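You operate a simulated robot arm through the tools that you are given. There is no shell and no other tool.

Carry out the task below with a simulated two-armed robot. There is one attempt and no reset: what you move stays moved.

## Task
Shorten the swing to 30 degrees and run the arm out to the new stop.
Fine: set the swing stop knob; in jog, head up before the swing out; leave the arm on the stop, mode off; keep out of the arm zone.

It is judged by the outcome, as a careful person would: the job done as asked, and still so three seconds after it is handed in. It fails if anything else is knocked over, pushed out of place, dropped, spilled or broken.

## Robot
Two 7-joint arms with fingered hands on one trunk that stands fixed in place. Base frame: the origin is at the foot of the trunk, x ahead of it, y to its left, z up. Units: mm, degrees, N and s.
The left shoulder is at [50, 214, 869], the right one opposite. With the tool pointing down near the work surface each hand reaches from about 280 to 860 mm from the base axis, measured 20 degrees to its own side. Payload 3 kg a hand.
The tool frame of a hand sits at the grasp point between the pads (the TCP): z along the fingers, y along the line on which they close. The tips reach 26 mm beyond it. The gripper opens to 132 mm; its body begins 73 mm behind the TCP. The gripper is a hand of 3 fingers: y runs from the thumb to the fingers, the wrist lies at [0, 0, -229] in the tool frame, and closing takes about 1.5 s.
Orientation is that of the tool frame in the base frame, as a unit quaternion [x, y, z, w]. With the fingers straight down and closing along the base's y, the tool's x points along the base's -x, its y along +y and its z along -z.

## Interface
- The arms move only by the tool play_rows. It takes "left_steps", "right_steps" or both (then of equal length, played together; a hand with none holds still); each is a list that holds one entry, the list of rows, each a list of 6 numbers: the shift along the tool's x, y, z in cm, then the turn, a rotation vector about the tool's x, y, z in rad. In form: [[[x, y, z, rx, ry, rz], ...]]. A call has 1 to 20 rows; each row is the pose to reach, as a shift and turn from the pose commanded when the call began, along the tool's axes at that moment. "left_fingers" and "right_fingers" are, for a hand that has rows, the opening, from 0 (shut) to 1 (fully open), set as the call begins (left out, the last holds). Each row takes 0.2 s and may step no farther than 50 mm and 8.6 degrees from the row before; otherwise, or with a gripper value out of range, the whole call is refused. Where a pose cannot be reached the arm comes as near as it can. A force on the tool above 40 N (or 10 N above the force at the start of the call, whichever is more), or a blocked arm, ends the call early, and 0.2 s more pass. The fingers move at their own pace (about 72 mm/s each) and stop on an object; they squeeze with about 29 N. The grip force told is the motor's: it shows also when the fingers shut on nothing. Time passes only in rows, and 0.2 s behind the last, so rows that repeat a pose let the fingers close. It gives the time, the measured TCP pose, the force on the tool (base axes), the opening and the grip force at its end, in the units of the frame above (readings bear some noise), with the torque about the TCP (base axes, N m) and any sound that the robot's microphone picked up.
- Cameras (640 x 400 px; columns grow to the right, rows downward): "scene" is now at [37.9, 15, 1506.6]; the picture's right is [0.18, -0.98, 0.00], its down [-0.56, -0.10, -0.82] and it looks along [0.81, 0.15, -0.57] (base axes); focal length 214 px, centre (320, 200). "left" rides on the left gripper at [-62, 3, -92] in its tool frame; the picture's right is [-0.05, -1.00, 0.00], its down [0.83, -0.04, -0.56] and it looks along [0.55, -0.03, 0.83] (tool axes); focal length 230 px, centre (320, 200). "right" rides on the right gripper at [62, 3, -92] in its tool frame; the picture's right is [-0.05, 1.00, 0.00], its down [-0.83, -0.04, -0.56] and it looks along [-0.55, -0.03, 0.83] (tool axes); focal length 230 px, centre (320, 200). There is no depth. A picture from a camera that has moved, and an enlarged one, comes with that camera's place and axes in the base frame and with its lens.
- capture(camera): a new picture of that camera. The clock stands still meanwhile.
- move_fingers(finger1, finger2, thumb_bend, hand): sets how far each is bent, from 0 (flat) to 100 (curled in); at 30 the hand is open as for a grip, at 70 the pads meet at the TCP. One left out holds its place. A second passes; each finger stops where it meets its share of the squeeze, and holds until it gets a number again. A gripper value or a shape takes the hand back. It gives what a move gives, with no picture; readings hold the bend of each and the force on the fingers (four entries, about 0 where the hand has none), thumb and palm.
- set_grasp(shape, hand): the hand has 3 fingers and takes this shape, open, in about a second: jaw (thumb against the fingers, like two jaws); tri (thumb and two fingers); tip (a fingertip pinch); poke (one finger out to press); point (the index stretched); flat (the hand flat); cup (the hand cupped); fist (a fist). The gripper value then closes the fingers along that shape, each until it touches; the sizes above hold for jaw. It gives what a move gives, with no picture.
- head_to(pan, tilt): turns the head with the scene camera to pan (to the left, within 86 degrees either way) and tilt (down, from -29 to 69), counted from straight ahead of the robot. It gives what a move gives.
- zoom(camera, box): a new picture of the part [left, top, right, bottom] of that camera's present view, enlarged. The clock stands still meanwhile.
- close_job(): hands the job in; it is judged then, once.

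Nothing tells you positions but the pictures and the camera data. Unless the task says otherwise, let go and move clear before handing in.

The tools are called after "Request:" as name(argument=value, ...) on one line, values as JSON. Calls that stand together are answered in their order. play_rows: Moves the arms, as the interface text tells. Its arguments: {"type":"object","properties":{"left_steps":{"type":"array"},"left_fingers":{"type":"number"},"right_steps":{"type":"array"},"right_fingers":{"type":"number"}},"required":[]} The other tools are called the same way: set_grasp (shape, hand) gives the hand a shape; move_fingers (finger1, finger2, thumb_bend, hand) moves the fingers one by one; head_to (pan, tilt) turns the head that bears the scene camera; capture (camera) takes a picture; zoom (camera, box) takes an enlarged picture of a part of a camera's view; close_job () hands the job in.

At the start:

```text
clock: 0.0
left_ee_pos: [437.2, -6.8, 1234.7]
left_orientation: [0.221, 0.975, 0.001, 0.0]
left_ft_force: [0.0, -0.3, -0.4]
left_torque: [0.01, -0.03, 0.0]
left_finger_gap: 131.8
left_grip_force: 0.1
left_shape: jaw
left_bend: [30.0, 30.0, 30.0]
left_finger forces: [0.1, 0.0, 0.1, 0.1, 0.0, 0.0]
right_ee_pos: [351.8, -401.2, 1277.1]
right_orientation: [0.22, 0.975, 0.0, 0.0]
right_ft_force: [-0.3, 0.7, -0.1]
right_torque: [0.04, 0.0, -0.01]
right_finger_gap: 131.9
right_grip_force: 0.0
right_shape: jaw
right_bend: [30.0, 30.0, 30.0]
right_finger forces: [0.0, 0.1, 0.1, 0.1, 0.0, 0.0]
head pan, tilt (commanded): [10.4, 34.7]
```

scene: 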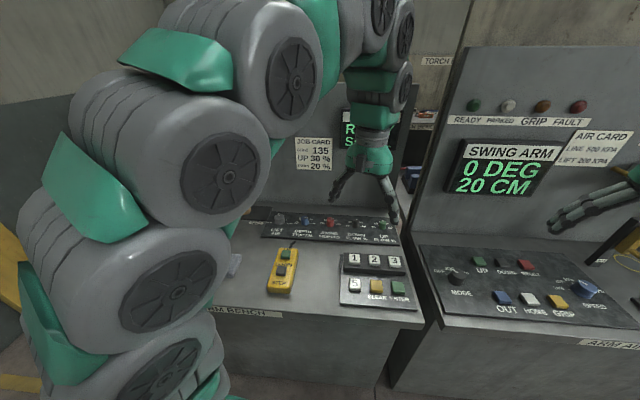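
right: 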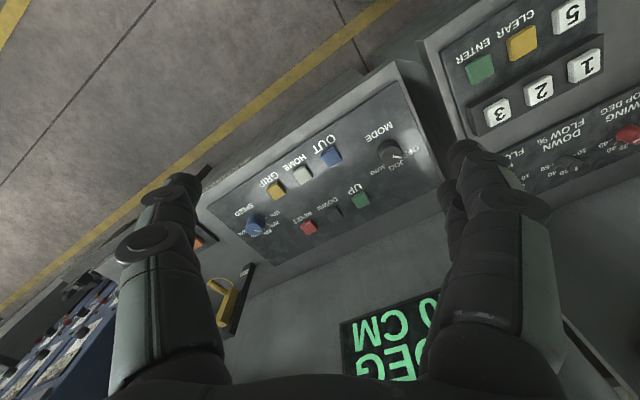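
left: 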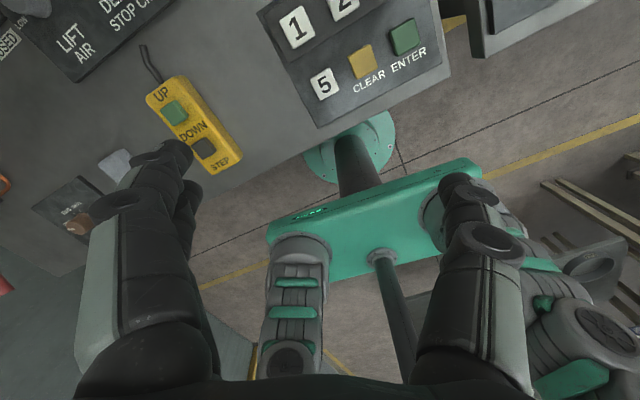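

I see a main bench with a panel (lift air, knobs, keypad, pendant) ahead and a swing arm panel to the right with MODE, OUT, HOME, GRIP, UP and SPEED controls. I'll look closer at each before moving anything.

Request:
zoom(camera="scene", box=[420, 60, 640, 200])

Request:
zoom(camera="scene", box=[420, 230, 640, 370])

Request:
zoom(camera="scene", box=[230, 190, 420, 320])

Request:
zoom(camera="right", box=[200, 60, 460, 260])

Request:
zoom(camera="left", box=[0, 0, 460, 240])

```text
2.86 times, centred on (530, 130) of scene
camera zoom: at [37.9, 15.0, 1506.6], right [0.18, -0.98, 0.0], down [-0.56, -0.1, -0.82], along [0.81, 0.15, -0.57], focal length 613 px, centre (-280, 400)
```

zoom: 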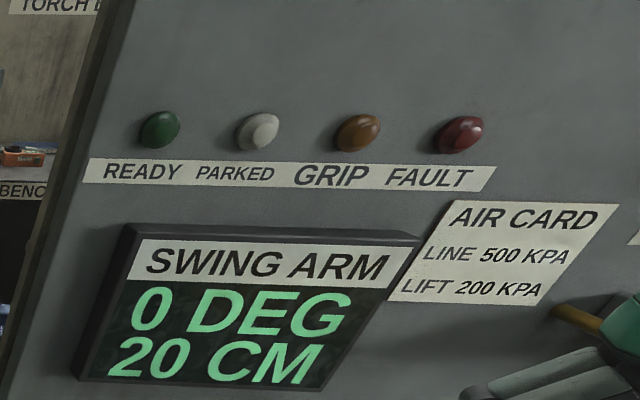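

```text
2.86 times, centred on (530, 300) of scene
camera zoom: at [37.9, 15.0, 1506.6], right [0.18, -0.98, 0.0], down [-0.56, -0.1, -0.82], along [0.81, 0.15, -0.57], focal length 613 px, centre (-280, -86)
```

zoom: 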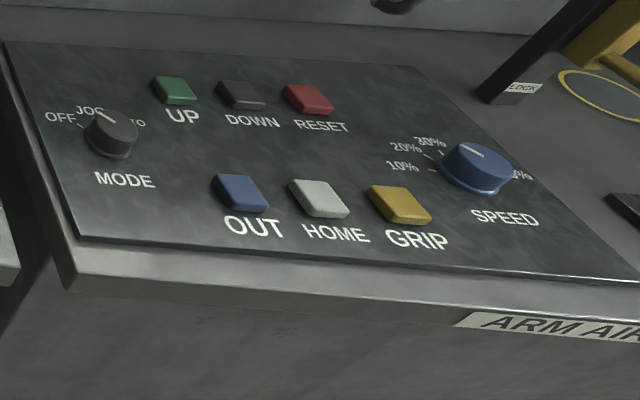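

```text
3.08 times, centred on (325, 255) of scene
camera zoom: at [37.9, 15.0, 1506.6], right [0.18, -0.98, 0.0], down [-0.56, -0.1, -0.82], along [0.81, 0.15, -0.57], focal length 660 px, centre (305, 31)
```

zoom: 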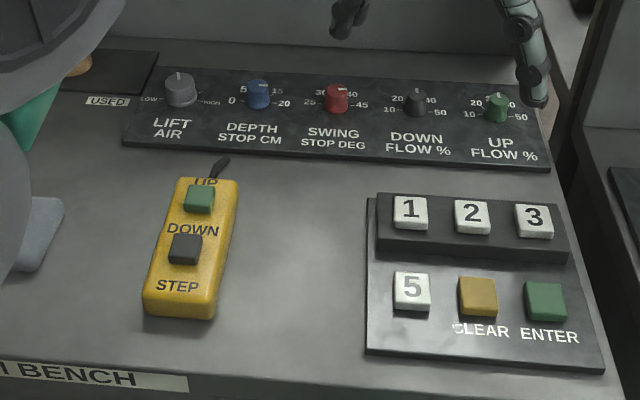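

```text
2.00 times, centred on (330, 160) of right
camera zoom: at [296.3, -371.2, 1370.5], right [0.48, 0.88, 0.0], down [0.73, -0.4, 0.56], along [0.49, -0.26, -0.83], focal length 460 px, centre (300, 280)
```

zoom: 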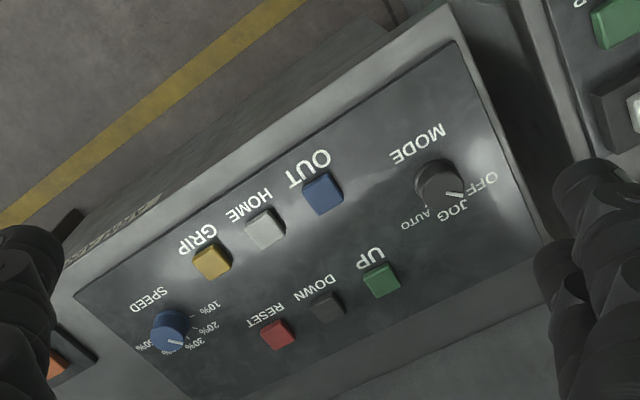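

```text
1.39 times, centred on (230, 120) of left
camera zoom: at [492.3, -30.6, 1326.2], right [-0.38, -0.92, 0.0], down [-0.77, 0.32, 0.56], along [-0.51, 0.21, -0.83], focal length 320 px, centre (445, 311)
```

zoom: 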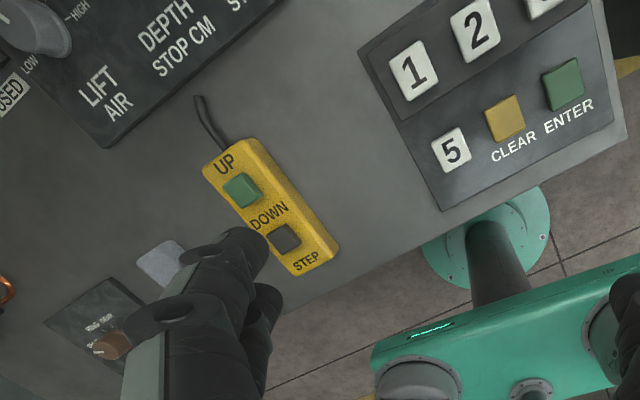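

The bench holds a red SWING STOP DEG knob, and the arm console has MODE, UP, OUT and the rest. I'll look around with the head for the arm, the arm zone and any locks or cards.

Request:
head_to(pan=-35, tilt=30)

Request:
capture(camera="scene")

```text
clock: 1.1
left_ee_pos: [437.0, -8.7, 1234.5]
left_orientation: [0.221, 0.975, -0.001, 0.001]
left_ft_force: [0.0, 0.1, 0.6]
left_torque: [0.0, 0.01, -0.02]
left_finger_gap: 131.9
left_grip_force: 0.2
left_shape: jaw
left_bend: [30.0, 30.0, 30.0]
left_finger forces: [0.0, 0.1, 0.0, 0.0, 0.1, 0.0]
right_ee_pos: [352.3, -401.3, 1277.2]
right_orientation: [0.22, 0.976, 0.0, 0.0]
right_ft_force: [-0.6, 0.5, -0.9]
right_torque: [0.0, 0.01, -0.03]
right_finger_gap: 131.9
right_grip_force: 0.0
right_shape: jaw
right_bend: [30.0, 30.0, 30.0]
right_finger forces: [0.0, 0.1, 0.1, 0.1, 0.1, 0.1]
head pan, tilt (commanded): [-35.0, 30.0]
```

```text
taken
camera scene: at [25.2, -52.7, 1513.9], right [-0.57, -0.82, 0.0], down [-0.41, 0.29, -0.87], along [0.71, -0.5, -0.5], focal length 214 px, centre (320, 200)
```

scene: 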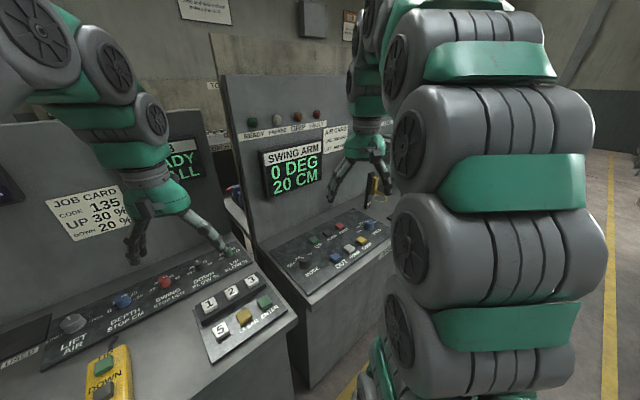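

The main bench shows a JOB CARD and a status display; my own arms block much of the view. I'll look in more directions.

Request:
zoom(camera="scene", box=[0, 120, 240, 270])

Request:
zoom(camera="scene", box=[120, 0, 360, 150])

Request:
head_to(pan=-75, tilt=20)

Request:
capture(camera="scene")

Request:
head_to(pan=55, tilt=25)

Request:
capture(camera="scene")

Request:
head_to(pan=0, tilt=0)

Request:
capture(camera="scene")

```text
2.67 times, centred on (120, 195) of scene
camera zoom: at [25.2, -52.7, 1513.9], right [-0.57, -0.82, 0.0], down [-0.41, 0.29, -0.87], along [0.71, -0.5, -0.5], focal length 572 px, centre (853, 213)
```

zoom: 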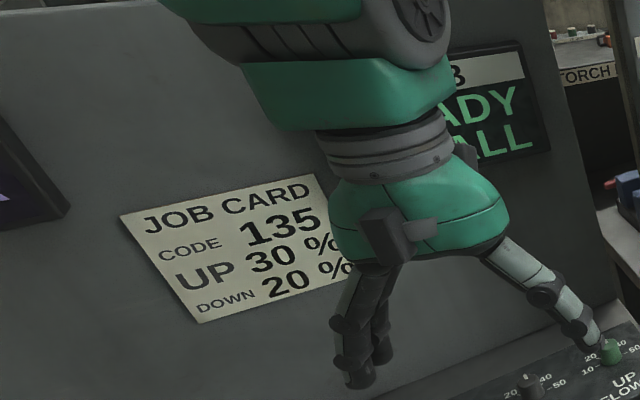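

```text
2.67 times, centred on (240, 75) of scene
camera zoom: at [25.2, -52.7, 1513.9], right [-0.57, -0.82, 0.0], down [-0.41, 0.29, -0.87], along [0.71, -0.5, -0.5], focal length 572 px, centre (533, 533)
```

zoom: 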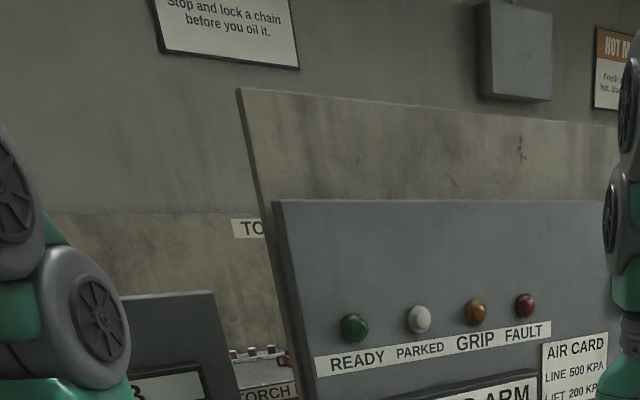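

```text
clock: 2.2
left_ee_pos: [436.0, -6.8, 1233.4]
left_orientation: [0.22, 0.975, 0.0, 0.0]
left_ft_force: [-0.5, 0.9, -0.1]
left_torque: [0.01, 0.03, 0.0]
left_finger_gap: 132.1
left_grip_force: 0.3
left_shape: jaw
left_bend: [30.0, 30.0, 30.0]
left_finger forces: [0.0, 0.0, 0.0, 0.0, 0.0, 0.0]
right_ee_pos: [353.1, -401.4, 1277.1]
right_orientation: [0.221, 0.975, 0.0, 0.0]
right_ft_force: [0.6, 0.2, 0.4]
right_torque: [-0.01, -0.02, 0.01]
right_finger_gap: 131.9
right_grip_force: 0.1
right_shape: jaw
right_bend: [30.0, 30.0, 30.0]
right_finger forces: [0.1, 0.1, 0.1, 0.1, 0.1, 0.0]
head pan, tilt (commanded): [-75.0, 20.0]
```

```text
taken
camera scene: at [-24.7, -90.8, 1530.0], right [-0.97, -0.26, 0.0], down [-0.09, 0.33, -0.94], along [0.24, -0.91, -0.34], focal length 214 px, centre (320, 200)
```

scene: 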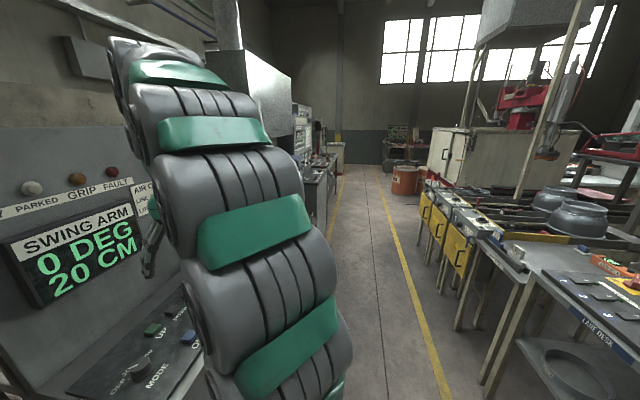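

```text
clock: 4.3
left_ee_pos: [436.1, -8.2, 1234.6]
left_orientation: [0.22, 0.975, 0.0, 0.0]
left_ft_force: [-0.1, -0.5, -0.3]
left_torque: [0.02, -0.04, -0.03]
left_finger_gap: 132.1
left_grip_force: 0.1
left_shape: jaw
left_bend: [30.0, 30.0, 30.0]
left_finger forces: [0.1, 0.0, 0.1, 0.1, 0.0, 0.0]
right_ee_pos: [351.3, -399.3, 1278.2]
right_orientation: [0.221, 0.975, 0.0, 0.0]
right_ft_force: [0.2, -0.4, 0.2]
right_torque: [0.0, 0.0, -0.01]
right_finger_gap: 131.6
right_grip_force: 0.0
right_shape: jaw
right_bend: [30.0, 30.0, 30.0]
right_finger forces: [0.0, 0.1, 0.0, 0.0, 0.1, 0.1]
head pan, tilt (commanded): [55.0, 25.0]
```

```text
taken
camera scene: at [4.0, 74.5, 1521.9], right [0.82, -0.57, 0.0], down [-0.24, -0.35, -0.91], along [0.52, 0.74, -0.42], focal length 214 px, centre (320, 200)
```

scene: 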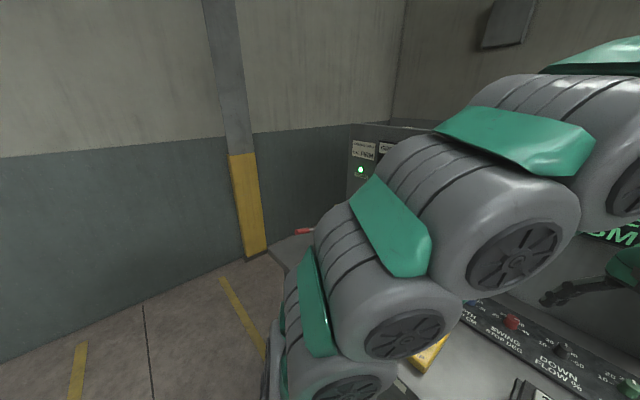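

```text
clock: 5.5
left_ee_pos: [435.9, -7.7, 1234.4]
left_orientation: [0.22, 0.975, 0.0, 0.0]
left_ft_force: [-0.8, 0.3, -0.3]
left_torque: [0.01, 0.0, 0.0]
left_finger_gap: 131.7
left_grip_force: 0.1
left_shape: jaw
left_bend: [30.0, 30.0, 30.0]
left_finger forces: [0.1, 0.0, 0.1, 0.0, 0.0, 0.1]
right_ee_pos: [352.1, -400.0, 1277.6]
right_orientation: [0.221, 0.975, 0.001, 0.0]
right_ft_force: [0.5, 0.0, 0.4]
right_torque: [-0.01, -0.02, 0.04]
right_finger_gap: 132.0
right_grip_force: 0.1
right_shape: jaw
right_bend: [30.0, 30.0, 30.0]
right_finger forces: [0.0, 0.0, 0.1, 0.0, 0.0, 0.0]
head pan, tilt (commanded): [0.0, 0.0]
```

```text
taken
camera scene: at [41.1, -0.8, 1562.3], right [0.0, -1.0, 0.0], down [0.0, 0.0, -1.0], along [1.0, 0.0, 0.0], focal length 214 px, centre (320, 200)
```

scene: 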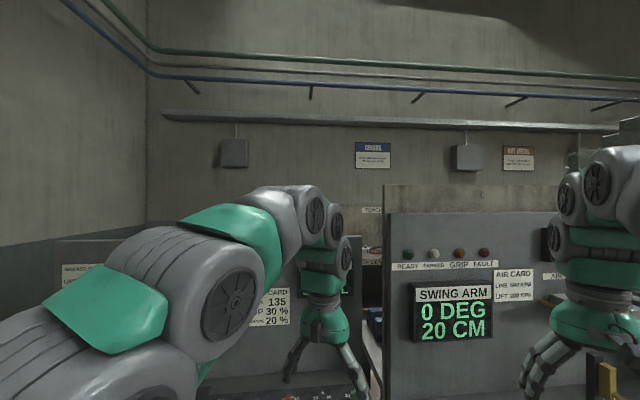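

I take the red swing stop knob to be near (744, 100, 900) and the MODE knob near (525, -332, 920), from matching two pictures. The left arm blocks the bench, so next I move it left and clear while high up.

Request:
play_rows(left_steps=[[[2.1, 4.5, 0, 0, 0, 0], [4.3, 9.0, 0, 0, 0, 0], [6.4, 13.5, 0, 0, 0, 0], [8.6, 18.0, 0, 0, 0, 0], [10.7, 22.5, 0, 0, 0, 0], [12.9, 27.1, 0, 0, 0, 0], [15.0, 31.6, 0, 0, 0, 0], [17.0, 36.0, 0, 0, 0, 0]]])

Request:
head_to(pan=5, tilt=30)

Request:
capture(camera="scene")

Request:
capture(camera="left")

```text
refused: row 6 steps farther than a row can; nothing moved
```

```text
clock: 6.5
left_ee_pos: [436.5, -6.9, 1234.4]
left_orientation: [0.22, 0.975, 0.0, 0.0]
left_ft_force: [-0.2, -1.0, 0.7]
left_torque: [0.02, 0.03, 0.02]
left_finger_gap: 132.0
left_grip_force: 0.0
left_shape: jaw
left_bend: [30.0, 30.0, 30.0]
left_finger forces: [0.0, 0.1, 0.0, 0.0, 0.1, 0.0]
right_ee_pos: [351.6, -400.6, 1278.0]
right_orientation: [0.221, 0.975, 0.0, -0.001]
right_ft_force: [-0.2, -0.5, 0.6]
right_torque: [0.0, 0.0, 0.01]
right_finger_gap: 131.8
right_grip_force: 0.1
right_shape: jaw
right_bend: [30.0, 30.0, 30.0]
right_finger forces: [0.0, 0.0, 0.1, 0.1, 0.0, 0.0]
head pan, tilt (commanded): [5.0, 30.0]
```

```text
taken
camera scene: at [41.2, 7.0, 1514.0], right [0.09, -1.0, 0.0], down [-0.5, -0.04, -0.87], along [0.86, 0.08, -0.5], focal length 214 px, centre (320, 200)
```

scene: 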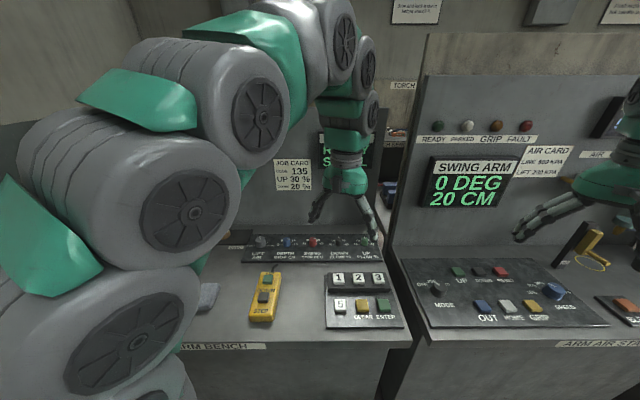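

```text
taken
camera left: at [492.3, -30.6, 1326.3], right [-0.38, -0.92, 0.0], down [-0.77, 0.32, 0.56], along [-0.51, 0.21, -0.83], focal length 230 px, centre (320, 200)
```

left: 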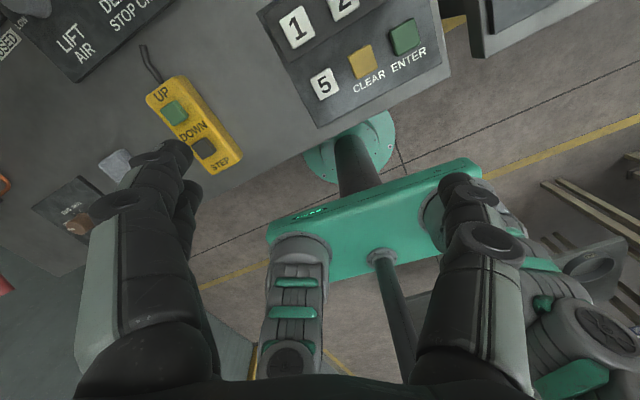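

The move was refused only because one row was a hair too long, so nothing moved. I'll repeat it with smaller rows.

Request:
play_rows(left_steps=[[[2.0, 4.2, 0, 0, 0, 0], [4.0, 8.4, 0, 0, 0, 0], [6.0, 12.6, 0, 0, 0, 0], [8.0, 16.8, 0, 0, 0, 0], [10.0, 21.0, 0, 0, 0, 0], [12.0, 25.2, 0, 0, 0, 0], [14.0, 29.4, 0, 0, 0, 0], [16.0, 33.6, 0, 0, 0, 0]]])

Request:
capture(camera="scene")

Request:
capture(camera="left")

```text
clock: 8.3
left_ee_pos: [437.9, 365.7, 1235.1]
left_orientation: [0.221, 0.975, 0.0, 0.0]
left_ft_force: [-0.2, 0.1, 0.1]
left_torque: [-0.01, 0.0, -0.04]
left_finger_gap: 131.9
left_grip_force: 0.1
left_shape: jaw
left_bend: [30.0, 30.0, 30.0]
left_finger forces: [0.1, 0.1, 0.2, 0.1, 0.0, 0.0]
right_ee_pos: [350.7, -400.8, 1278.0]
right_orientation: [0.221, 0.975, 0.0, 0.0]
right_ft_force: [1.1, -0.8, 0.2]
right_torque: [0.01, 0.03, 0.0]
right_finger_gap: 132.0
right_grip_force: 0.1
right_shape: jaw
right_bend: [30.0, 30.0, 30.0]
right_finger forces: [0.0, 0.2, 0.0, 0.0, 0.0, 0.1]
head pan, tilt (commanded): [5.0, 30.0]
```

```text
taken
camera scene: at [41.2, 7.0, 1514.0], right [0.09, -1.0, 0.0], down [-0.5, -0.04, -0.87], along [0.86, 0.08, -0.5], focal length 214 px, centre (320, 200)
```

scene: 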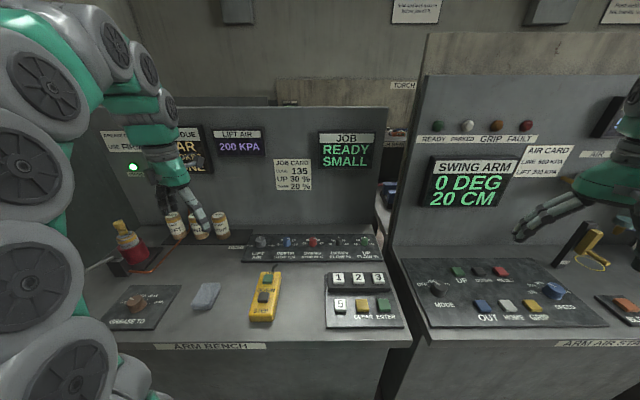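

```text
taken
camera left: at [492.9, 342.4, 1326.7], right [-0.38, -0.92, 0.0], down [-0.77, 0.32, 0.56], along [-0.51, 0.21, -0.83], focal length 230 px, centre (320, 200)
```

left: 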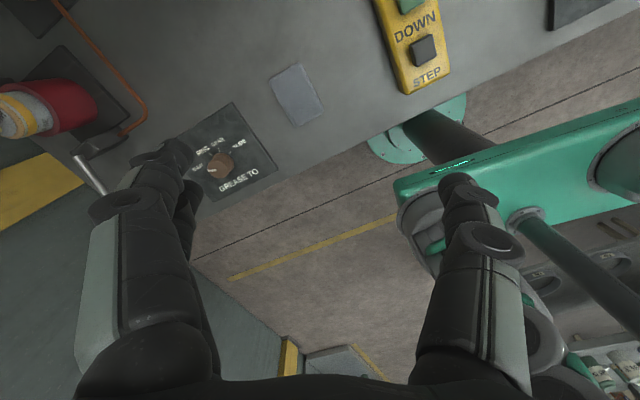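

Now the bench is clear to see: displays show LIFT AIR 200 KPA and JOB READY SMALL. I'll zoom on the knobs, displays and the far right console.

Request:
zoom(camera="scene", box=[230, 220, 390, 320])

Request:
zoom(camera="scene", box=[270, 225, 350, 275])

Request:
zoom(camera="scene", box=[400, 240, 560, 340])

Request:
zoom(camera="scene", box=[80, 110, 400, 310])

Request:
zoom(camera="right", box=[360, 120, 440, 170])

Request:
zoom(camera="scene", box=[480, 200, 640, 400])

```text
4.00 times, centred on (310, 270) of scene
camera zoom: at [41.2, 7.0, 1514.0], right [0.09, -1.0, 0.0], down [-0.5, -0.04, -0.87], along [0.86, 0.08, -0.5], focal length 858 px, centre (360, -80)
```

zoom: 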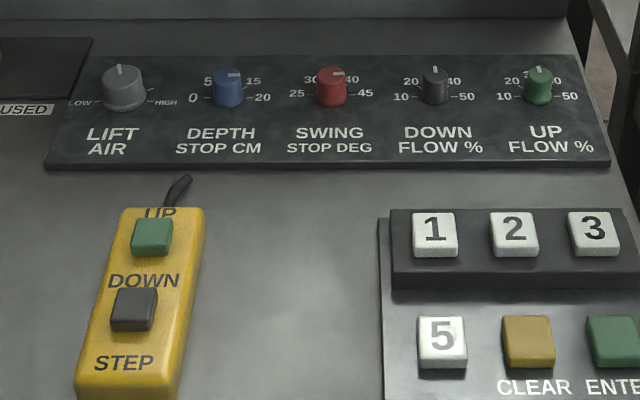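

```text
8.00 times, centred on (310, 250) of scene
camera zoom: at [41.2, 7.0, 1514.0], right [0.09, -1.0, 0.0], down [-0.5, -0.04, -0.87], along [0.86, 0.08, -0.5], focal length 1716 px, centre (400, -200)
```

zoom: 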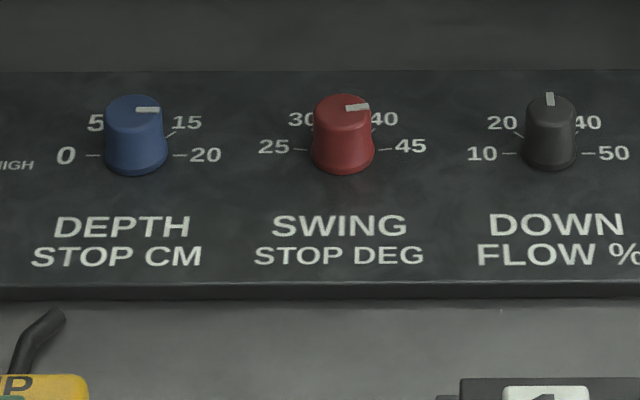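

```text
4.00 times, centred on (480, 290) of scene
camera zoom: at [41.2, 7.0, 1514.0], right [0.09, -1.0, 0.0], down [-0.5, -0.04, -0.87], along [0.86, 0.08, -0.5], focal length 858 px, centre (-320, -160)
```

zoom: 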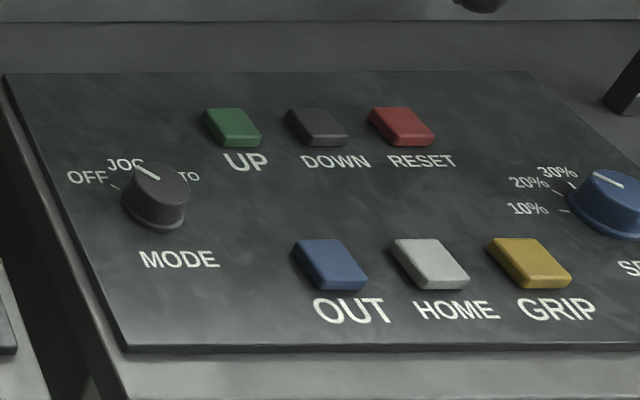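

```text
2.00 times, centred on (240, 210) of scene
camera zoom: at [41.2, 7.0, 1514.0], right [0.09, -1.0, 0.0], down [-0.5, -0.04, -0.87], along [0.86, 0.08, -0.5], focal length 429 px, centre (480, 180)
```

zoom: 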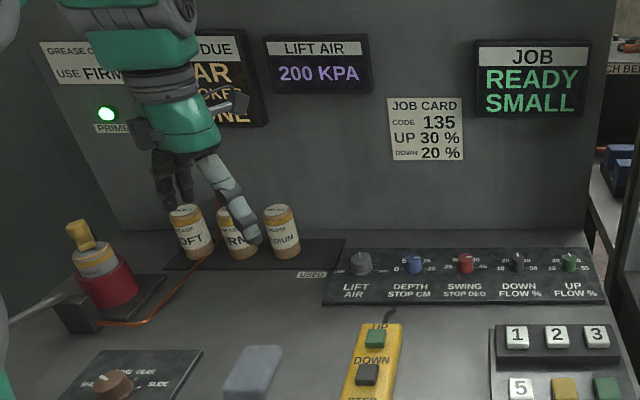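

```text
8.00 times, centred on (400, 145) of right
camera zoom: at [296.3, -371.2, 1370.5], right [0.48, 0.88, 0.0], down [0.73, -0.4, 0.56], along [0.49, -0.26, -0.83], focal length 1841 px, centre (-320, 640)
```

zoom: 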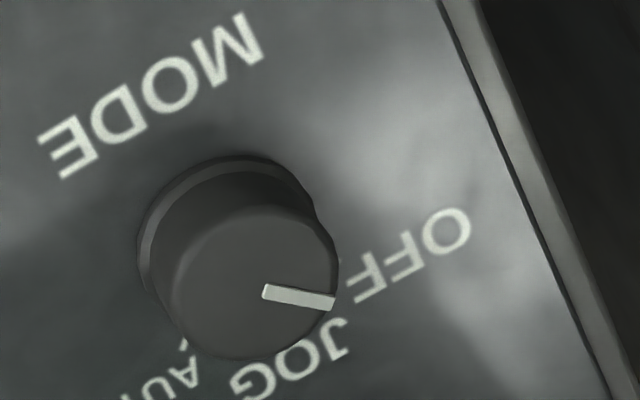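

```text
2.00 times, centred on (560, 300) of scene
camera zoom: at [41.2, 7.0, 1514.0], right [0.09, -1.0, 0.0], down [-0.5, -0.04, -0.87], along [0.86, 0.08, -0.5], focal length 429 px, centre (-160, 0)
```

zoom: 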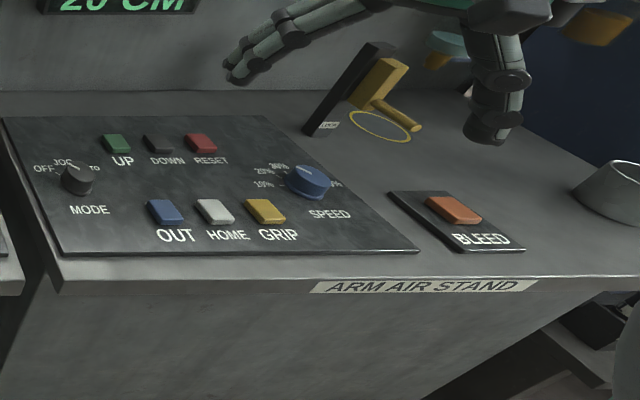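

The swing knob's pointer looks to be near 40 now, and MODE points somewhere between OFF and JOG in this oblique view. There is a yellow lever with a LOCK tag and a ring on the ARM AIR STAND, partly behind my right hand, so I look further right.

Request:
head_to(pan=-25, tilt=35)

Request:
capture(camera="scene")

Request:
head_to(pan=-55, tilt=35)

Request:
capture(camera="scene")

Request:
head_to(pan=-40, tilt=5)

Request:
capture(camera="scene")

```text
clock: 9.2
left_ee_pos: [435.5, 365.5, 1233.6]
left_orientation: [0.221, 0.975, -0.001, 0.0]
left_ft_force: [0.0, 0.0, 0.6]
left_torque: [0.0, 0.02, -0.01]
left_finger_gap: 132.2
left_grip_force: 0.0
left_shape: jaw
left_bend: [30.0, 30.0, 30.0]
left_finger forces: [0.1, 0.1, 0.0, 0.0, 0.0, 0.0]
right_ee_pos: [352.2, -401.8, 1277.8]
right_orientation: [0.221, 0.975, 0.001, 0.0]
right_ft_force: [0.0, -0.2, 0.9]
right_torque: [-0.01, 0.0, 0.01]
right_finger_gap: 131.8
right_grip_force: 0.0
right_shape: jaw
right_bend: [30.0, 30.0, 30.0]
right_finger forces: [0.0, 0.0, 0.0, 0.0, 0.0, 0.0]
head pan, tilt (commanded): [-25.0, 35.0]
```

```text
taken
camera scene: at [30.9, -38.1, 1506.2], right [-0.42, -0.91, 0.0], down [-0.52, 0.24, -0.82], along [0.74, -0.35, -0.57], focal length 214 px, centre (320, 200)
```

scene: 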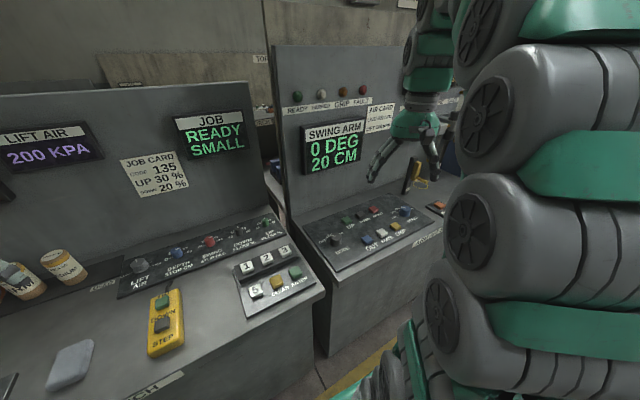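

```text
clock: 10.2
left_ee_pos: [437.0, 364.2, 1234.9]
left_orientation: [0.221, 0.975, -0.001, 0.0]
left_ft_force: [-0.9, -0.1, 0.4]
left_torque: [-0.05, 0.01, -0.03]
left_finger_gap: 131.8
left_grip_force: 0.0
left_shape: jaw
left_bend: [30.0, 30.0, 30.0]
left_finger forces: [0.0, 0.1, 0.0, 0.0, 0.0, 0.0]
right_ee_pos: [351.4, -401.6, 1276.8]
right_orientation: [0.221, 0.975, 0.0, 0.001]
right_ft_force: [-0.1, 0.1, -0.3]
right_torque: [0.0, -0.02, 0.01]
right_finger_gap: 131.8
right_grip_force: 0.0
right_shape: jaw
right_bend: [30.0, 30.0, 30.0]
right_finger forces: [0.1, 0.0, 0.0, 0.1, 0.1, 0.0]
head pan, tilt (commanded): [-55.0, 35.0]
```

```text
taken
camera scene: at [1.7, -73.0, 1506.2], right [-0.82, -0.57, 0.0], down [-0.33, 0.47, -0.82], along [0.47, -0.67, -0.57], focal length 214 px, centre (320, 200)
```

scene: 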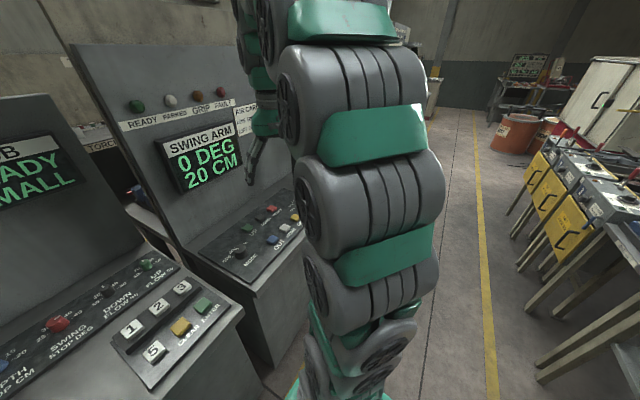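

```text
clock: 11.2
left_ee_pos: [437.7, 366.0, 1233.9]
left_orientation: [0.22, 0.975, 0.0, 0.0]
left_ft_force: [-0.2, -0.6, 0.1]
left_torque: [-0.02, -0.02, -0.05]
left_finger_gap: 132.0
left_grip_force: 0.1
left_shape: jaw
left_bend: [30.0, 30.0, 30.0]
left_finger forces: [0.0, 0.0, 0.0, 0.0, 0.0, 0.0]
right_ee_pos: [353.3, -400.1, 1277.9]
right_orientation: [0.221, 0.975, -0.001, 0.0]
right_ft_force: [-1.0, 0.1, -0.3]
right_torque: [0.01, 0.01, 0.0]
right_finger_gap: 131.9
right_grip_force: 0.1
right_shape: jaw
right_bend: [30.0, 30.0, 30.0]
right_finger forces: [0.1, 0.0, 0.0, 0.1, 0.0, 0.0]
head pan, tilt (commanded): [-40.0, 5.0]
```

```text
taken
camera scene: at [21.4, -60.0, 1554.3], right [-0.64, -0.77, 0.0], down [-0.07, 0.06, -1.0], along [0.76, -0.64, -0.09], focal length 214 px, centre (320, 200)
```

scene: 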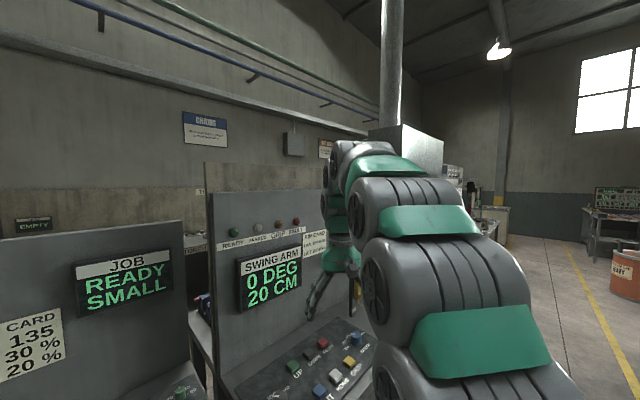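

My right arm blocks the view to the right side. I'll move the right hand inward, still high up, so the region of the swing arm itself comes into view.

Request:
play_rows(right_steps=[[[1.05, 4.1, 0, 0, 0, 0], [2.1, 8.2, 0, 0, 0, 0], [3.15, 12.3, 0, 0, 0, 0], [4.2, 16.4, 0, 0, 0, 0], [5.25, 20.5, 0, 0, 0, 0], [6.3, 24.7, 0, 0, 0, 0]]])

Request:
head_to(pan=-50, tilt=20)

Request:
capture(camera="scene")

Request:
capture(camera="right")

```text
clock: 12.6
left_ee_pos: [437.6, 365.0, 1234.9]
left_orientation: [0.22, 0.975, 0.0, 0.0]
left_ft_force: [0.4, -1.0, 0.0]
left_torque: [-0.03, 0.01, 0.04]
left_finger_gap: 132.1
left_grip_force: 0.0
left_shape: jaw
left_bend: [30.0, 30.0, 30.0]
left_finger forces: [0.0, 0.1, 0.0, 0.1, 0.0, 0.0]
right_ee_pos: [400.4, -149.2, 1277.9]
right_orientation: [0.22, 0.975, 0.0, 0.0]
right_ft_force: [0.7, -0.1, 0.0]
right_torque: [-0.03, -0.02, -0.02]
right_finger_gap: 131.9
right_grip_force: 0.1
right_shape: jaw
right_bend: [30.0, 30.0, 30.0]
right_finger forces: [0.1, 0.0, 0.1, 0.0, 0.0, 0.0]
head pan, tilt (commanded): [-40.0, 5.0]
```

```text
clock: 13.3
left_ee_pos: [436.3, 365.6, 1234.3]
left_orientation: [0.221, 0.975, 0.0, 0.001]
left_ft_force: [0.5, -0.5, 0.9]
left_torque: [0.01, 0.02, 0.01]
left_finger_gap: 131.9
left_grip_force: 0.0
left_shape: jaw
left_bend: [30.0, 30.0, 30.0]
left_finger forces: [0.0, 0.1, 0.0, 0.0, 0.0, 0.1]
right_ee_pos: [401.1, -150.1, 1279.4]
right_orientation: [0.22, 0.975, 0.0, 0.0]
right_ft_force: [0.1, 0.1, 0.1]
right_torque: [-0.01, 0.0, -0.01]
right_finger_gap: 131.9
right_grip_force: 0.1
right_shape: jaw
right_bend: [30.0, 30.0, 30.0]
right_finger forces: [0.1, 0.1, 0.0, 0.1, 0.0, 0.0]
head pan, tilt (commanded): [-50.0, 20.0]
```

```text
taken
camera scene: at [11.0, -72.2, 1530.1], right [-0.77, -0.64, 0.0], down [-0.22, 0.26, -0.94], along [0.6, -0.72, -0.34], focal length 214 px, centre (320, 200)
```

scene: 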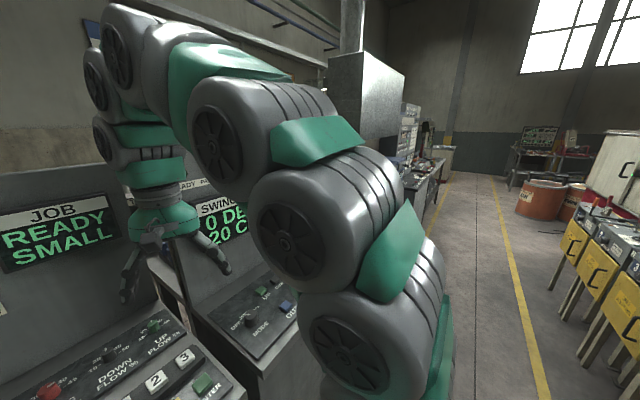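

```text
taken
camera right: at [345.3, -121.4, 1371.4], right [0.48, 0.88, 0.0], down [0.73, -0.4, 0.56], along [0.49, -0.26, -0.83], focal length 230 px, centre (320, 200)
```

right: 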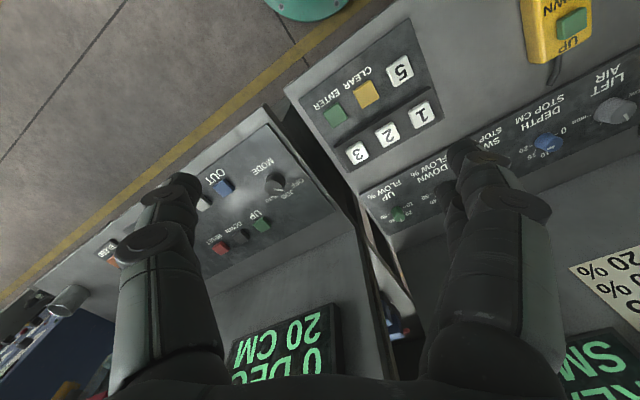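

The right arm still hides the region, so I'll use the hand camera instead: move the right hand back over the console (high), turn it to the right and tilt it up to look at the swing arm area.

Request:
play_rows(right_steps=[[[-1.72, -3.6, 0, 0, 0, 0.087], [-3.44, -7.2, 0, 0, 0, 0.174], [-5.16, -10.8, 0, 0, 0, 0.261], [-6.88, -14.4, 0, 0, 0, 0.348], [-8.6, -18.0, 0, 0, 0, 0.436]]])

Request:
play_rows(right_steps=[[[0, 0, 0, 0, -0.13, 0], [0, 0, 0, 0, -0.26, 0], [0, 0, 0, 0, -0.4, 0]]])

Request:
capture(camera="right")

```text
clock: 14.5
left_ee_pos: [437.0, 364.9, 1235.4]
left_orientation: [0.221, 0.975, 0.0, 0.001]
left_ft_force: [0.0, -0.3, 0.6]
left_torque: [0.04, 0.0, 0.01]
left_finger_gap: 131.9
left_grip_force: 0.0
left_shape: jaw
left_bend: [30.0, 30.0, 30.0]
left_finger forces: [0.0, 0.1, 0.1, 0.0, 0.1, 0.1]
right_ee_pos: [401.6, -349.6, 1277.9]
right_orientation: [0.427, 0.904, 0.001, -0.001]
right_ft_force: [-0.4, 0.0, -0.3]
right_torque: [0.03, 0.0, -0.02]
right_finger_gap: 132.0
right_grip_force: 0.0
right_shape: jaw
right_bend: [30.0, 30.0, 30.0]
right_finger forces: [0.1, 0.0, 0.1, 0.0, 0.0, 0.0]
head pan, tilt (commanded): [-50.0, 20.0]
```

```text
clock: 15.3
left_ee_pos: [436.7, 365.8, 1234.8]
left_orientation: [0.221, 0.975, 0.0, 0.0]
left_ft_force: [-0.6, 0.7, 0.0]
left_torque: [-0.01, -0.02, -0.03]
left_finger_gap: 131.8
left_grip_force: 0.1
left_shape: jaw
left_bend: [30.0, 30.0, 30.0]
left_finger forces: [0.0, 0.1, 0.1, 0.1, 0.1, 0.1]
right_ee_pos: [401.0, -349.8, 1278.2]
right_orientation: [0.419, 0.886, -0.085, 0.181]
right_ft_force: [0.1, -0.1, -0.2]
right_torque: [0.01, 0.03, 0.0]
right_finger_gap: 131.9
right_grip_force: 0.0
right_shape: jaw
right_bend: [30.0, 30.0, 30.0]
right_finger forces: [0.0, 0.1, 0.0, 0.0, 0.0, 0.1]
head pan, tilt (commanded): [-50.0, 20.0]
```

```text
taken
camera right: at [343.3, -276.0, 1340.0], right [0.8, 0.6, 0.02], down [0.31, -0.45, 0.84], along [0.51, -0.66, -0.55], focal length 230 px, centre (320, 200)
```

right: 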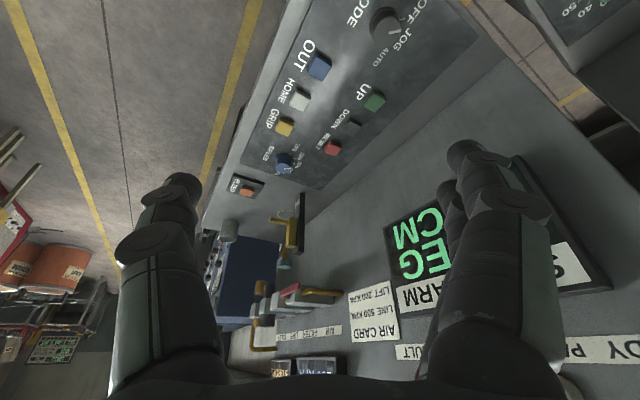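

The upside-down hand picture shows the air stand's right part: a yellow lever, filters with labels and two gauges. I zoom in there.

Request:
zoom(camera="right", box=[200, 180, 440, 400])

Request:
zoom(camera="right", box=[220, 270, 360, 400])

Request:
zoom(camera="right", box=[340, 0, 440, 60])

```text
1.82 times, centred on (320, 290) of right
camera zoom: at [343.3, -276.0, 1340.0], right [0.8, 0.6, 0.02], down [0.31, -0.45, 0.84], along [0.51, -0.66, -0.55], focal length 418 px, centre (320, 36)
```

zoom: 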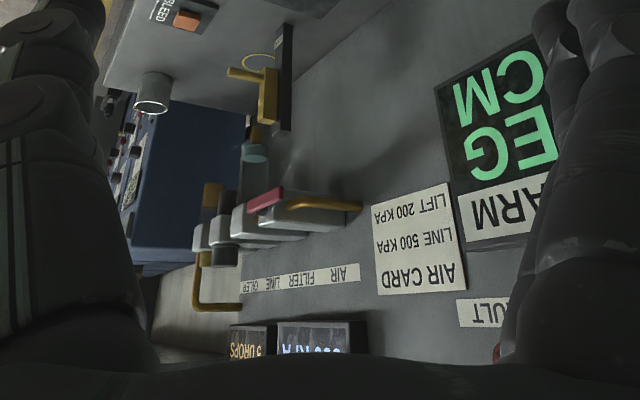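

```text
3.08 times, centred on (290, 335) of right
camera zoom: at [343.3, -276.0, 1340.0], right [0.8, 0.6, 0.02], down [0.31, -0.45, 0.84], along [0.51, -0.66, -0.55], focal length 708 px, centre (412, -215)
```

zoom: 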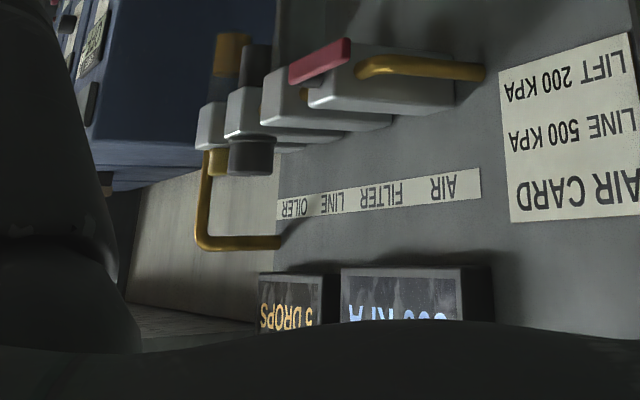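

```text
6.40 times, centred on (390, 30) of right
camera zoom: at [343.3, -276.0, 1340.0], right [0.8, 0.6, 0.02], down [0.31, -0.45, 0.84], along [0.51, -0.66, -0.55], focal length 1472 px, centre (-128, 1288)
```

zoom: 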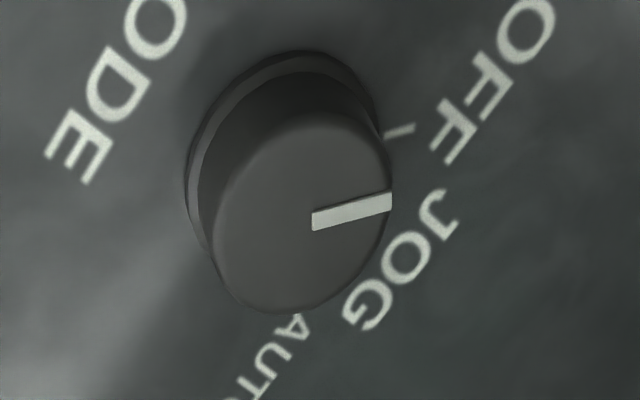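

MODE's pointer lies parallel to the OFF tick, so it is off now, and the air line seems fed. I still want to find the swing arm and its zone, so I look down, left and far right.

Request:
head_to(pan=0, tilt=60)

Request:
capture(camera="scene")

Request:
head_to(pan=82, tilt=15)

Request:
capture(camera="scene")

Request:
head_to(pan=-84, tilt=10)

Request:
capture(camera="scene")

Request:
head_to(pan=-10, tilt=25)

Request:
capture(camera="scene")

```text
clock: 16.5
left_ee_pos: [436.6, 364.9, 1235.3]
left_orientation: [0.221, 0.975, 0.0, 0.0]
left_ft_force: [-0.4, -0.5, -0.4]
left_torque: [0.02, 0.02, 0.01]
left_finger_gap: 131.9
left_grip_force: 0.1
left_shape: jaw
left_bend: [30.0, 30.0, 30.0]
left_finger forces: [0.0, 0.0, 0.2, 0.0, 0.1, 0.0]
right_ee_pos: [399.2, -349.3, 1277.7]
right_orientation: [0.419, 0.886, -0.085, 0.18]
right_ft_force: [0.3, 0.9, 0.0]
right_torque: [0.0, 0.0, 0.0]
right_finger_gap: 131.9
right_grip_force: 0.0
right_shape: jaw
right_bend: [30.0, 30.0, 30.0]
right_finger forces: [0.1, 0.0, 0.0, 0.0, 0.0, 0.0]
head pan, tilt (commanded): [0.0, 60.0]
```

```text
taken
camera scene: at [17.8, -1.0, 1471.9], right [0.0, -1.0, 0.0], down [-0.87, 0.0, -0.5], along [0.5, 0.0, -0.87], focal length 214 px, centre (320, 200)
```

scene: 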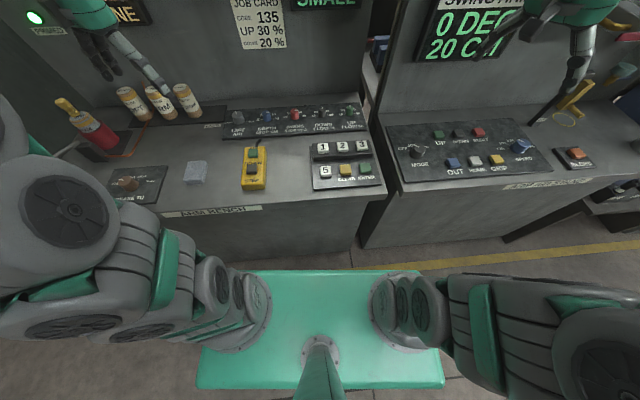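

```text
clock: 18.1
left_ee_pos: [435.5, 364.7, 1235.3]
left_orientation: [0.221, 0.975, 0.0, 0.0]
left_ft_force: [-0.2, 0.4, 0.5]
left_torque: [-0.02, 0.01, -0.04]
left_finger_gap: 131.9
left_grip_force: 0.1
left_shape: jaw
left_bend: [30.0, 30.0, 30.0]
left_finger forces: [0.0, 0.0, 0.0, 0.0, 0.1, 0.0]
right_ee_pos: [401.3, -350.8, 1278.1]
right_orientation: [0.418, 0.886, -0.085, 0.179]
right_ft_force: [-0.5, -0.6, -0.1]
right_torque: [0.0, 0.01, 0.01]
right_finger_gap: 131.9
right_grip_force: 0.2
right_shape: jaw
right_bend: [30.0, 30.0, 30.0]
right_finger forces: [0.1, 0.1, 0.0, 0.0, 0.0, 0.0]
head pan, tilt (commanded): [82.0, 15.0]
```

```text
taken
camera scene: at [-35.8, 91.6, 1538.1], right [0.99, -0.14, 0.0], down [-0.04, -0.26, -0.97], along [0.14, 0.96, -0.26], focal length 214 px, centre (320, 200)
```

scene: 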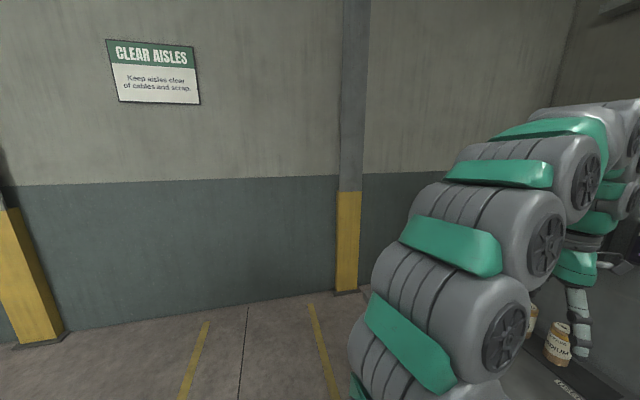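

```text
clock: 20.6
left_ee_pos: [435.5, 365.5, 1235.8]
left_orientation: [0.22, 0.975, -0.001, -0.001]
left_ft_force: [0.9, -0.8, -0.4]
left_torque: [-0.05, 0.01, 0.0]
left_finger_gap: 132.2
left_grip_force: 0.1
left_shape: jaw
left_bend: [30.0, 30.0, 30.0]
left_finger forces: [0.0, 0.0, 0.0, 0.0, 0.1, 0.0]
right_ee_pos: [401.0, -349.3, 1278.6]
right_orientation: [0.418, 0.887, -0.084, 0.179]
right_ft_force: [0.5, 0.2, 0.5]
right_torque: [0.01, 0.0, 0.0]
right_finger_gap: 131.9
right_grip_force: 0.0
right_shape: jaw
right_bend: [30.0, 30.0, 30.0]
right_finger forces: [0.0, 0.0, 0.0, 0.0, 0.0, 0.0]
head pan, tilt (commanded): [-84.0, 10.0]
```

```text
taken
camera scene: at [-39.2, -93.4, 1546.3], right [-0.99, -0.1, 0.0], down [-0.02, 0.17, -0.98], along [0.1, -0.98, -0.17], focal length 214 px, centre (320, 200)
```

scene: 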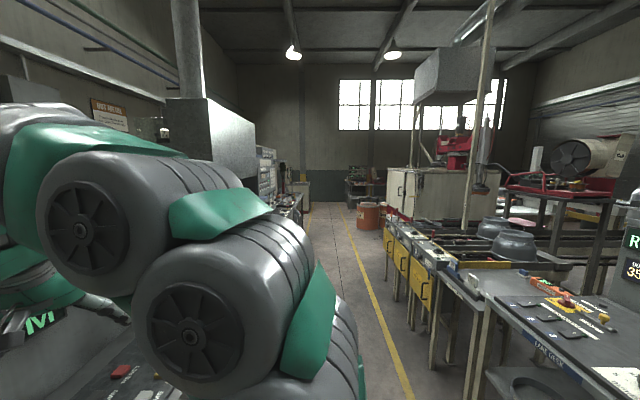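

```text
clock: 22.0
left_ee_pos: [437.4, 364.6, 1235.4]
left_orientation: [0.221, 0.975, 0.0, 0.0]
left_ft_force: [0.0, 0.9, -1.1]
left_torque: [0.01, -0.02, 0.04]
left_finger_gap: 132.0
left_grip_force: 0.1
left_shape: jaw
left_bend: [30.0, 30.0, 30.0]
left_finger forces: [0.0, 0.0, 0.0, 0.1, 0.0, 0.0]
right_ee_pos: [401.1, -349.9, 1276.9]
right_orientation: [0.418, 0.887, -0.085, 0.18]
right_ft_force: [0.6, 0.4, -0.4]
right_torque: [-0.01, -0.01, -0.04]
right_finger_gap: 131.9
right_grip_force: 0.1
right_shape: jaw
right_bend: [30.0, 30.0, 30.0]
right_finger forces: [0.1, 0.0, 0.0, 0.1, 0.1, 0.0]
head pan, tilt (commanded): [-10.0, 25.0]
```

```text
taken
camera scene: at [41.8, -17.0, 1521.9], right [-0.17, -0.98, 0.0], down [-0.42, 0.07, -0.91], along [0.89, -0.16, -0.42], focal length 214 px, centre (320, 200)
```

scene: 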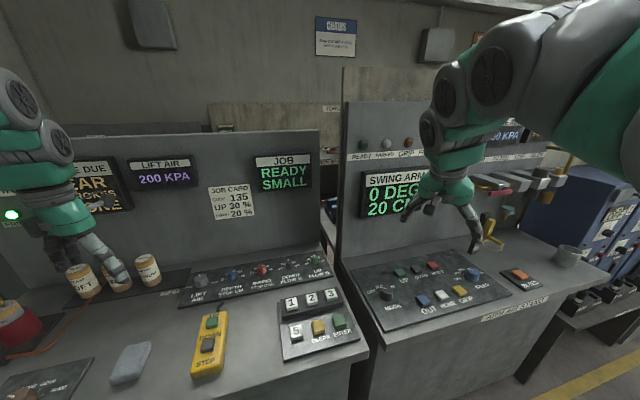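

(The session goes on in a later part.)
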